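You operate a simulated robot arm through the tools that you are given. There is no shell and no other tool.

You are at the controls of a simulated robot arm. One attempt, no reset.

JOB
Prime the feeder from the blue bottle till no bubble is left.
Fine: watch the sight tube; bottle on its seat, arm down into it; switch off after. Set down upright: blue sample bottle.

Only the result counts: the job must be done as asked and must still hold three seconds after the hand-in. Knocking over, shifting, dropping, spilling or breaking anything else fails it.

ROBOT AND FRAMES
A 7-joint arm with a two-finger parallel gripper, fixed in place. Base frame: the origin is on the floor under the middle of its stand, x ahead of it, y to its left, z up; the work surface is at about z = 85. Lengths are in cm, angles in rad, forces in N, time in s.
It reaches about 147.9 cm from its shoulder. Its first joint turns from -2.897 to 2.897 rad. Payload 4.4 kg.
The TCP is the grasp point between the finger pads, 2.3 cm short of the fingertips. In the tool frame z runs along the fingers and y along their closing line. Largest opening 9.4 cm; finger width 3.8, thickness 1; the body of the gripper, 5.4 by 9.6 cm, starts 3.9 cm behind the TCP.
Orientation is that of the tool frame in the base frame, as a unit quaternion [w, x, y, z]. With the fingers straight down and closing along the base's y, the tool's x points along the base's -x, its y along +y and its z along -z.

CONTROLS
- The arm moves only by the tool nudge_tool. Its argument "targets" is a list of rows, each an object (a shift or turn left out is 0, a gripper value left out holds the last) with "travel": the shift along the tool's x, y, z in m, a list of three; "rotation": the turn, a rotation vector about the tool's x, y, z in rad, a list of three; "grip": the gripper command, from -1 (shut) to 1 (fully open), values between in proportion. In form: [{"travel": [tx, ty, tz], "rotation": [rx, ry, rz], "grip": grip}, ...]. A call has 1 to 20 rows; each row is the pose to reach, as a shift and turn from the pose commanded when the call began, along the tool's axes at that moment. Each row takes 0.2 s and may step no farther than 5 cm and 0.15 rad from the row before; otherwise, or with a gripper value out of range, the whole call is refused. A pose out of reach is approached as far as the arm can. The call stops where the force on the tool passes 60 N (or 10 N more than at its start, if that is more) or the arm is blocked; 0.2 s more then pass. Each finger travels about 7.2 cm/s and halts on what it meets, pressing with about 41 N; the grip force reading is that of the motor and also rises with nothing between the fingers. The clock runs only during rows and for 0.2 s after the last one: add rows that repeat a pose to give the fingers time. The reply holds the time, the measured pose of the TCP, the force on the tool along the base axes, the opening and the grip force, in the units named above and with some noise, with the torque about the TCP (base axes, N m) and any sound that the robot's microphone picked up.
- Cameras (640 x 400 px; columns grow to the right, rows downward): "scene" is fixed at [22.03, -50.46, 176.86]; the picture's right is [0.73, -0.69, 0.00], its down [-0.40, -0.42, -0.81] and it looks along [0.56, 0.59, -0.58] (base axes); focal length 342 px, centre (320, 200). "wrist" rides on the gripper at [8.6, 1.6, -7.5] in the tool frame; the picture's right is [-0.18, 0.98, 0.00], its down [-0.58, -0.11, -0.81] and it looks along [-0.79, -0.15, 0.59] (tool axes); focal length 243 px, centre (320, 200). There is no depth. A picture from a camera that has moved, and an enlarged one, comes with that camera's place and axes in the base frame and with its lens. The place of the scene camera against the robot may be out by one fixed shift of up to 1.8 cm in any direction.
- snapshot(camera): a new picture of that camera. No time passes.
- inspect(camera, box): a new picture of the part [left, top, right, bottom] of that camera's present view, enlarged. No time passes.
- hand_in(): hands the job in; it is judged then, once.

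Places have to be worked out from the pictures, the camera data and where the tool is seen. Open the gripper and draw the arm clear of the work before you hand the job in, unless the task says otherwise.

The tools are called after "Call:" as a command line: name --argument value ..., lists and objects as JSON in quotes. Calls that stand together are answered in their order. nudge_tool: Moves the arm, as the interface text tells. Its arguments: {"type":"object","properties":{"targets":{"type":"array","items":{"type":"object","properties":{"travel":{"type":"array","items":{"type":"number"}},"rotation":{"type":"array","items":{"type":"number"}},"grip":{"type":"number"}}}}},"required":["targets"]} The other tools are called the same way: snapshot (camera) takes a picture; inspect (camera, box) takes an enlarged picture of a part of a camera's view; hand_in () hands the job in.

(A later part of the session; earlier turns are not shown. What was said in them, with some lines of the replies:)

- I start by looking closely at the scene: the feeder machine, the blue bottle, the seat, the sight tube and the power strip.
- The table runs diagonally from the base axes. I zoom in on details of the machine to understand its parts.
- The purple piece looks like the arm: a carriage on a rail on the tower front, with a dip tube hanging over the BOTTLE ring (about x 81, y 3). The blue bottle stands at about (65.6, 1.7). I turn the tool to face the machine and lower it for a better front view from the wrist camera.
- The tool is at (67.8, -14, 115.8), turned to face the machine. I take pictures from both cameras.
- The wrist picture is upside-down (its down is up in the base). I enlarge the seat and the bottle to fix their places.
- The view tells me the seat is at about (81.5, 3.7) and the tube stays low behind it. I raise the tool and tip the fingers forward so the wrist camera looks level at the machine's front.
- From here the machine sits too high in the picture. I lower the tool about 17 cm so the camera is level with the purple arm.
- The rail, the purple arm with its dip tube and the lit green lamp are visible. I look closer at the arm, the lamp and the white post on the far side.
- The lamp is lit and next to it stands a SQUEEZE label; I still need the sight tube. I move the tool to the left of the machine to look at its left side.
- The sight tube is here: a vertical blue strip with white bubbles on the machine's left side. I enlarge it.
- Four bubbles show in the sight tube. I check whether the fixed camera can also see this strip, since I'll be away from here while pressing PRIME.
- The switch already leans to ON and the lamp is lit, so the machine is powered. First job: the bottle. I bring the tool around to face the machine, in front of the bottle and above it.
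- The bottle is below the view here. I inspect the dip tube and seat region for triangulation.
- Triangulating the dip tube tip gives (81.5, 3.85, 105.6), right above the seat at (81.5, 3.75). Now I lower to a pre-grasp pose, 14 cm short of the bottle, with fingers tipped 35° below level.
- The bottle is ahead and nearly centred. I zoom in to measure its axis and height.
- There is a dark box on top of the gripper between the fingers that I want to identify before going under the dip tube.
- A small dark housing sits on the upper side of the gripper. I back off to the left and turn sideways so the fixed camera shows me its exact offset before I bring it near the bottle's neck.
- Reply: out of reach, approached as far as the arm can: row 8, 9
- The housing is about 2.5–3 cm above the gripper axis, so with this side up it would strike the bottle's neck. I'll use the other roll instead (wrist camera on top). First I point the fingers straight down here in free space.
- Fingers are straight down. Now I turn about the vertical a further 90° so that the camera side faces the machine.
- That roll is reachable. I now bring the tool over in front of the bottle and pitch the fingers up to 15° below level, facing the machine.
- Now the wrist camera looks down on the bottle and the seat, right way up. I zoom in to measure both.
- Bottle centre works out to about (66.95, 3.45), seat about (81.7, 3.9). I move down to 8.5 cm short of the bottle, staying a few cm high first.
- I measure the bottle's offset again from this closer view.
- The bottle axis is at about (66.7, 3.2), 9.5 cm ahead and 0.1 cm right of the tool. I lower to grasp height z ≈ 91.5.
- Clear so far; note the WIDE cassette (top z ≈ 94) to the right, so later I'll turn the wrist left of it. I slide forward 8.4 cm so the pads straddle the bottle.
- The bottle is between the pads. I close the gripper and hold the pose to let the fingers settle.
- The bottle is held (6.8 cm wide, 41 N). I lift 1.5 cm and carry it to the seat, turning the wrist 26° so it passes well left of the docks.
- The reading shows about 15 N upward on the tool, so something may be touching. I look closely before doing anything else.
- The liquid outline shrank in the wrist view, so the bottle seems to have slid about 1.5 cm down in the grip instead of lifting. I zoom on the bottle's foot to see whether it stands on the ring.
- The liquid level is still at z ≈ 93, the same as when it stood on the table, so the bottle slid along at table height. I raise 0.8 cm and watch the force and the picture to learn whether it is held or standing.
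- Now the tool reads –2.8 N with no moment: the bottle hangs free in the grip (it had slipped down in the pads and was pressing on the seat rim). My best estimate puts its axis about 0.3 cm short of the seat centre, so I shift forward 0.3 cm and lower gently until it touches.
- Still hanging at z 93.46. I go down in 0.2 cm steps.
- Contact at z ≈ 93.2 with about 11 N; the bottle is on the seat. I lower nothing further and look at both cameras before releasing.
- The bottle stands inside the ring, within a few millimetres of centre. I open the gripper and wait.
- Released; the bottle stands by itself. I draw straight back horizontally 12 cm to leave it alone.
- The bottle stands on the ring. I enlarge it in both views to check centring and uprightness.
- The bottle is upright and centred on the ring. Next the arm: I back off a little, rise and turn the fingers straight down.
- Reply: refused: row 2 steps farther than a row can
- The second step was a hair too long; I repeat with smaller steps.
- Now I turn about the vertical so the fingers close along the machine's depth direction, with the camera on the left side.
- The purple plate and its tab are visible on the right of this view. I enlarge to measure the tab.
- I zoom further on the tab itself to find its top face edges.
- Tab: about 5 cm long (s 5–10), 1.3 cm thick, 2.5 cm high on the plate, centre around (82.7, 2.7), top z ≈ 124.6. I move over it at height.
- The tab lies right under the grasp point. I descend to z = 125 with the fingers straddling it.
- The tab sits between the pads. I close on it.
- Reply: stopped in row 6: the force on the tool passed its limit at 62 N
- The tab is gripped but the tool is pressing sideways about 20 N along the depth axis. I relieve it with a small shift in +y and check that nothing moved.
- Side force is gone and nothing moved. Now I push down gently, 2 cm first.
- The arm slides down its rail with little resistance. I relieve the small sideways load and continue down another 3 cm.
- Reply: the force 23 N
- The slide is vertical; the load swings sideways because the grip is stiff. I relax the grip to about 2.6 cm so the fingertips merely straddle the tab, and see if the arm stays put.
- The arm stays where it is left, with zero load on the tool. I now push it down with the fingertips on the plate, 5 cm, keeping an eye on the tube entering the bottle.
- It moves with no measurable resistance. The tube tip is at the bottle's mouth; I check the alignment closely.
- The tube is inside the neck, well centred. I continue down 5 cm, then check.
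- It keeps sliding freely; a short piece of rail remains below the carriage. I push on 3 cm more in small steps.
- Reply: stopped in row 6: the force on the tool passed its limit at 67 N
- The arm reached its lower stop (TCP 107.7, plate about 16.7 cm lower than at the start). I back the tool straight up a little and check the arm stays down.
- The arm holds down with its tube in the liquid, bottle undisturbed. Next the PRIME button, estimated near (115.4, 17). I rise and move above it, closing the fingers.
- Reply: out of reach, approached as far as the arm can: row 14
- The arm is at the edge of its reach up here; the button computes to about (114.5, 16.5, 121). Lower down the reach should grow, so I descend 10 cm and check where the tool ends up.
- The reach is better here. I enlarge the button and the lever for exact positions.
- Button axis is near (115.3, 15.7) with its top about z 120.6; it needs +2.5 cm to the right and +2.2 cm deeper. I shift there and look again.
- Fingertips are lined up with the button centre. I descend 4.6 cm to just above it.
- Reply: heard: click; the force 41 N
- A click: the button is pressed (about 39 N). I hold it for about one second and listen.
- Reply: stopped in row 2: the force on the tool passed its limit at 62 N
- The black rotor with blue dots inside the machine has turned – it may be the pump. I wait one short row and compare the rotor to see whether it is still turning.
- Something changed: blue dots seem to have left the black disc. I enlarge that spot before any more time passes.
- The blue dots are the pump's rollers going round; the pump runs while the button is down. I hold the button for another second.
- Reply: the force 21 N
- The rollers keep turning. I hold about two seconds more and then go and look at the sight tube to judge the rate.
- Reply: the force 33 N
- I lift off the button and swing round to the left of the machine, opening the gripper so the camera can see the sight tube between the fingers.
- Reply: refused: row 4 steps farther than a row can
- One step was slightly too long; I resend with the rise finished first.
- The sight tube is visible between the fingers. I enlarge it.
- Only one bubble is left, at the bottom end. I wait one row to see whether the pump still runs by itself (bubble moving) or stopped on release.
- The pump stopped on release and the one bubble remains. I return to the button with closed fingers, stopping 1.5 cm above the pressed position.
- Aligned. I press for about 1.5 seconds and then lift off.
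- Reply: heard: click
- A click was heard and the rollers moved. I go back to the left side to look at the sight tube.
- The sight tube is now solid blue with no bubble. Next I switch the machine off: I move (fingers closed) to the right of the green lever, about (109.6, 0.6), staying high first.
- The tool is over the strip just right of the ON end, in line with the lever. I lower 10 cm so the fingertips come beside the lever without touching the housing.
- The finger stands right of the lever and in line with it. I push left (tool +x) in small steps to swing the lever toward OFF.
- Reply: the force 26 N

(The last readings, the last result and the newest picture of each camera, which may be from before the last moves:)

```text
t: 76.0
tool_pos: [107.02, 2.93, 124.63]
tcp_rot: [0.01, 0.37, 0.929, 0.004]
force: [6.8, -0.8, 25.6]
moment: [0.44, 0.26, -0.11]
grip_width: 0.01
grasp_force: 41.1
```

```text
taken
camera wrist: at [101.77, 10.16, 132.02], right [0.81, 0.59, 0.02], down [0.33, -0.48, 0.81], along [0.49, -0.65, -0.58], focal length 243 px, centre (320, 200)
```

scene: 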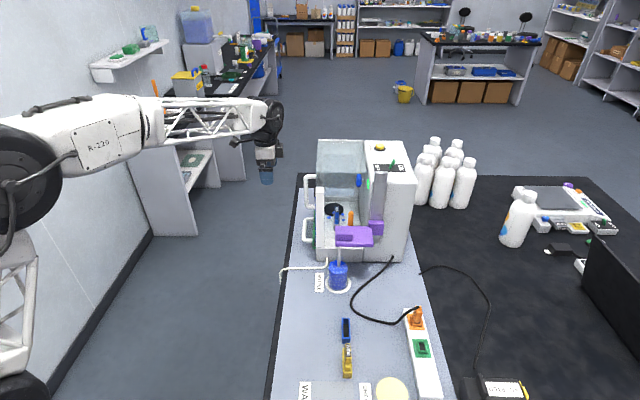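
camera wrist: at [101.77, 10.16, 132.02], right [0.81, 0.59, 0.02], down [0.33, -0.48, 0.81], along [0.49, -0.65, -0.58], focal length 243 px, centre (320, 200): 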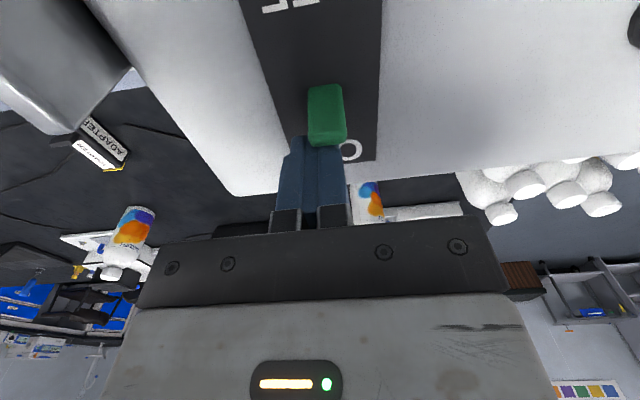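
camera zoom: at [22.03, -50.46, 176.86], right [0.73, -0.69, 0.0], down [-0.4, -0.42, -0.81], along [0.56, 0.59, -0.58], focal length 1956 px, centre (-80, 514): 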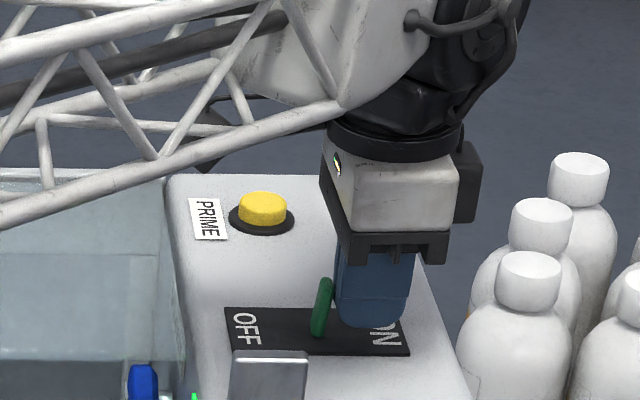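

The lever is about upright now, and the fingertip is being pushed up a little. I lift 0.6 cm and continue pushing left.

Call:
nudge_tool --targets '[{"travel": [0, 0, -0.006]}, {"travel": [0.005, 0, -0.006]}, {"travel": [0.01, 0, -0.006]}, {"travel": [0.015, 0, -0.006]}, {"travel": [0.015, 0, -0.006]}]'

Call:
inspect --camera "scene" --box '[350, 110, 430, 180]'

Call:
snapshot --camera "wrist"

```text
t: 77.3
tool_pos: [106.19, 3.77, 124.91]
tcp_rot: [0.01, 0.37, 0.929, 0.004]
force: [12.7, -9.2, 0.7]
moment: [-0.18, -0.29, -0.07]
grip_width: 0.0
grasp_force: 41.2
stopped in row 5: the force on the tool passed its limit at 62 N (the readings are from after the stop); the commanded pose is now the measured one
```

```text
5.71 times, centred on (390, 145) of scene
camera zoom: at [22.03, -50.46, 176.86], right [0.73, -0.69, 0.0], down [-0.4, -0.42, -0.81], along [0.56, 0.59, -0.58], focal length 1956 px, centre (-80, 514)
```

zoom: 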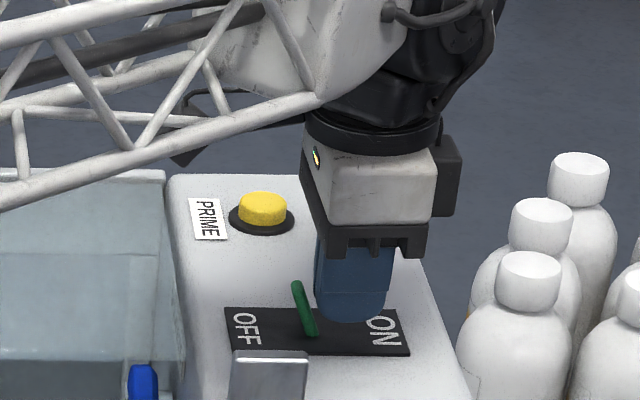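

```text
taken
camera wrist: at [100.87, 10.95, 132.41], right [0.81, 0.59, 0.02], down [0.33, -0.48, 0.81], along [0.49, -0.65, -0.58], focal length 243 px, centre (320, 200)
```

wrist: 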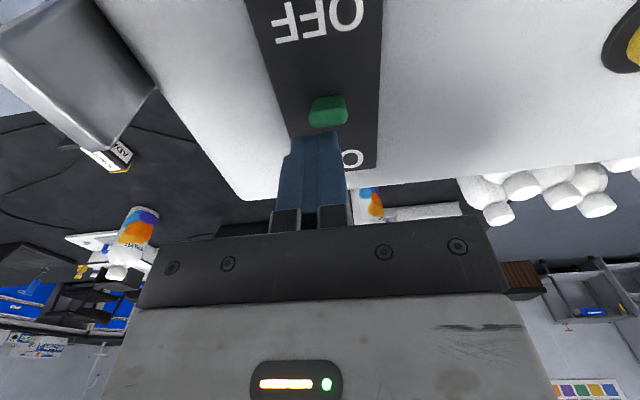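

The lever now leans to OFF and hit its stop; the green lamp seems dark. I back off to the right and up, then verify.

Call:
nudge_tool --targets '[{"travel": [-0.01, 0, 0]}, {"travel": [-0.02, 0, -0.01]}, {"travel": [-0.02, 0, -0.05]}, {"travel": [-0.02, 0, -0.1]}, {"travel": [-0.02, 0, -0.14]}]'

Call:
inspect --camera "scene" --box '[340, 110, 430, 190]'

Call:
inspect --camera "scene" --box '[290, 150, 420, 310]'

```text
t: 78.5
tool_pos: [107.48, 2.71, 138.82]
tcp_rot: [0.008, 0.37, 0.929, 0.004]
force: [0.2, 0.2, -0.1]
moment: [-0.01, 0.05, -0.01]
grip_width: 0.02
grasp_force: 41.2
```

```text
5.00 times, centred on (385, 150) of scene
camera zoom: at [22.03, -50.46, 176.86], right [0.73, -0.69, 0.0], down [-0.4, -0.42, -0.81], along [0.56, 0.59, -0.58], focal length 1712 px, centre (-5, 450)
```

zoom: 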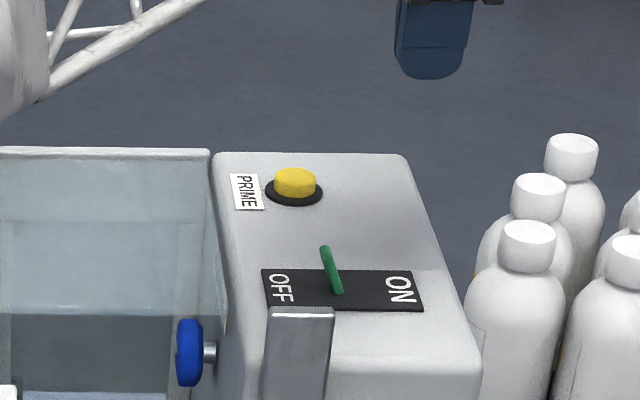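

```text
2.50 times, centred on (355, 230) of scene
camera zoom: at [22.03, -50.46, 176.86], right [0.73, -0.69, 0.0], down [-0.4, -0.42, -0.81], along [0.56, 0.59, -0.58], focal length 856 px, centre (232, 125)
```

zoom: 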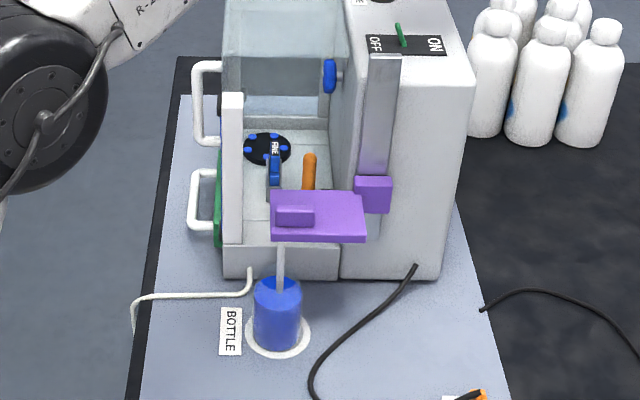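

Lever is at OFF and the lamp is out; bottle, arm and everything else are in place. I retreat to the left with the gripper open and take a last look at the sight tube.

Call:
nudge_tool --targets '[{"travel": [0.046, -0.006, 0]}, {"travel": [0.093, -0.012, 0], "grip": 1}, {"travel": [0.139, -0.018, 0], "grip": 1}, {"travel": [0.185, -0.024, 0], "grip": 1}, {"travel": [0.232, -0.029, 0], "grip": 1}, {"travel": [0.278, -0.035, 0], "grip": 1}, {"travel": [0.324, -0.041, 0], "grip": 1}, {"travel": [0.37, -0.047, 0], "grip": 1}, {"travel": [0.417, -0.053, 0], "grip": 1}, {"travel": [0.417, -0.053, 0.04], "grip": 1}, {"travel": [0.417, -0.053, 0.08], "grip": 1}, {"travel": [0.417, -0.053, 0.12], "grip": 1}]'

Call:
inspect --camera "wrist" --box '[300, 70, 400, 240]'

Call:
snapshot --camera "scene"

```text
t: 81.1
tool_pos: [73.78, 27.4, 126.39]
tcp_rot: [0.009, 0.371, 0.929, 0.005]
force: [-0.4, 0.0, 0.4]
moment: [-0.03, 0.01, -0.01]
grip_width: 9.41
grasp_force: 0.1
```

```text
2.35 times, centred on (350, 155) of wrist
camera zoom: at [68.46, 34.62, 133.86], right [0.81, 0.59, 0.02], down [0.33, -0.48, 0.81], along [0.49, -0.65, -0.58], focal length 571 px, centre (249, 306)
```

zoom: 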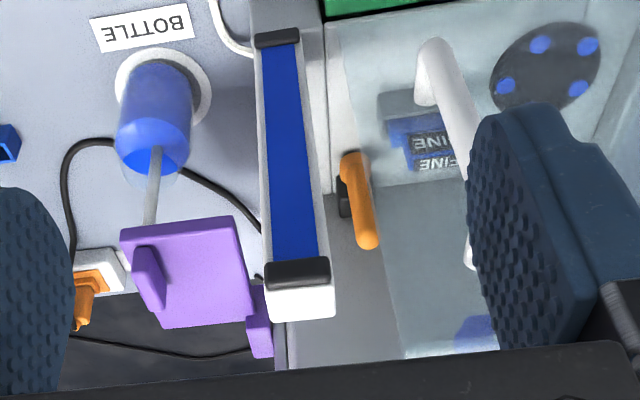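

```text
taken
```

scene: 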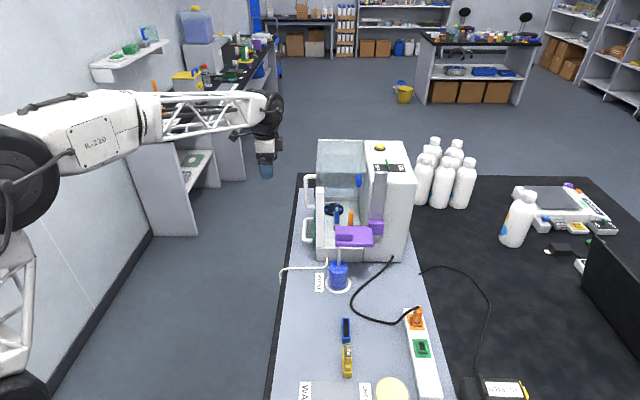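

Sight tube clear of bubbles, lamp out, bottle upright on its seat with the arm down in it. I draw the tool further away and then hand in.

Call:
nudge_tool --targets '[{"travel": [0.03, 0, -0.03]}, {"travel": [0.06, 0, -0.06]}, {"travel": [0.09, 0, -0.09]}, {"travel": [0.12, 0, -0.12]}]'

Call:
inspect --camera "scene" --box '[270, 130, 450, 400]'

```text
t: 82.1
tool_pos: [64.63, 35.59, 138.13]
tcp_rot: [0.009, 0.371, 0.929, 0.005]
force: [-0.7, 0.9, -0.1]
moment: [0.0, -0.04, 0.0]
grip_width: 9.38
grasp_force: 0.0
```

```text
1.48 times, centred on (360, 265) of scene
camera zoom: at [22.03, -50.46, 176.86], right [0.73, -0.69, 0.0], down [-0.4, -0.42, -0.81], along [0.56, 0.59, -0.58], focal length 507 px, centre (261, 104)
```

zoom: 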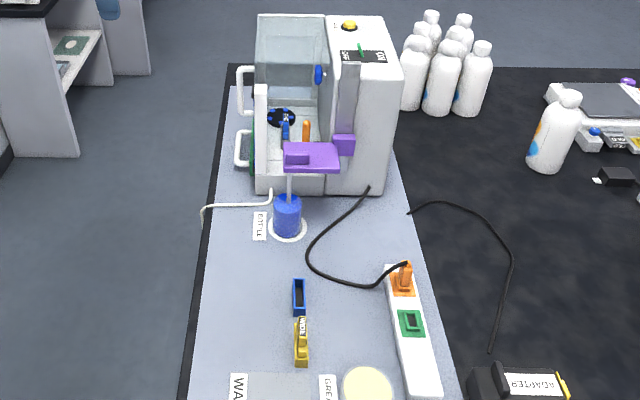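

Everything is in its place, the gripper is open and well clear. I hand the job in.

Call:
hand_in

```text
The job is handed in.
```

The feeder is primed from the blue bottle, and the sight tube shows no bubbles. The job is handed in.

- **Bottle:** it stands upright on the BOTTLE ring, within a few millimetres of centre. It slipped down in the gripper while I carried it and pressed on the seat rim for a moment. I re-seated it and saw no spill.
- **Arm:** it is pushed down to its lower stop, with the dip tube in the liquid.
- **Priming:** I held PRIME for about 4 s, which left one bubble at the bottom of the tube. A second press of about 1.5 s cleared it. I checked the tube again after switching off, and it was still clear.
- **Switch:** the lever is at OFF and the green lamp is out.

Nothing else on the bench looked moved in the last picture. The gripper is open and clear of the machine.
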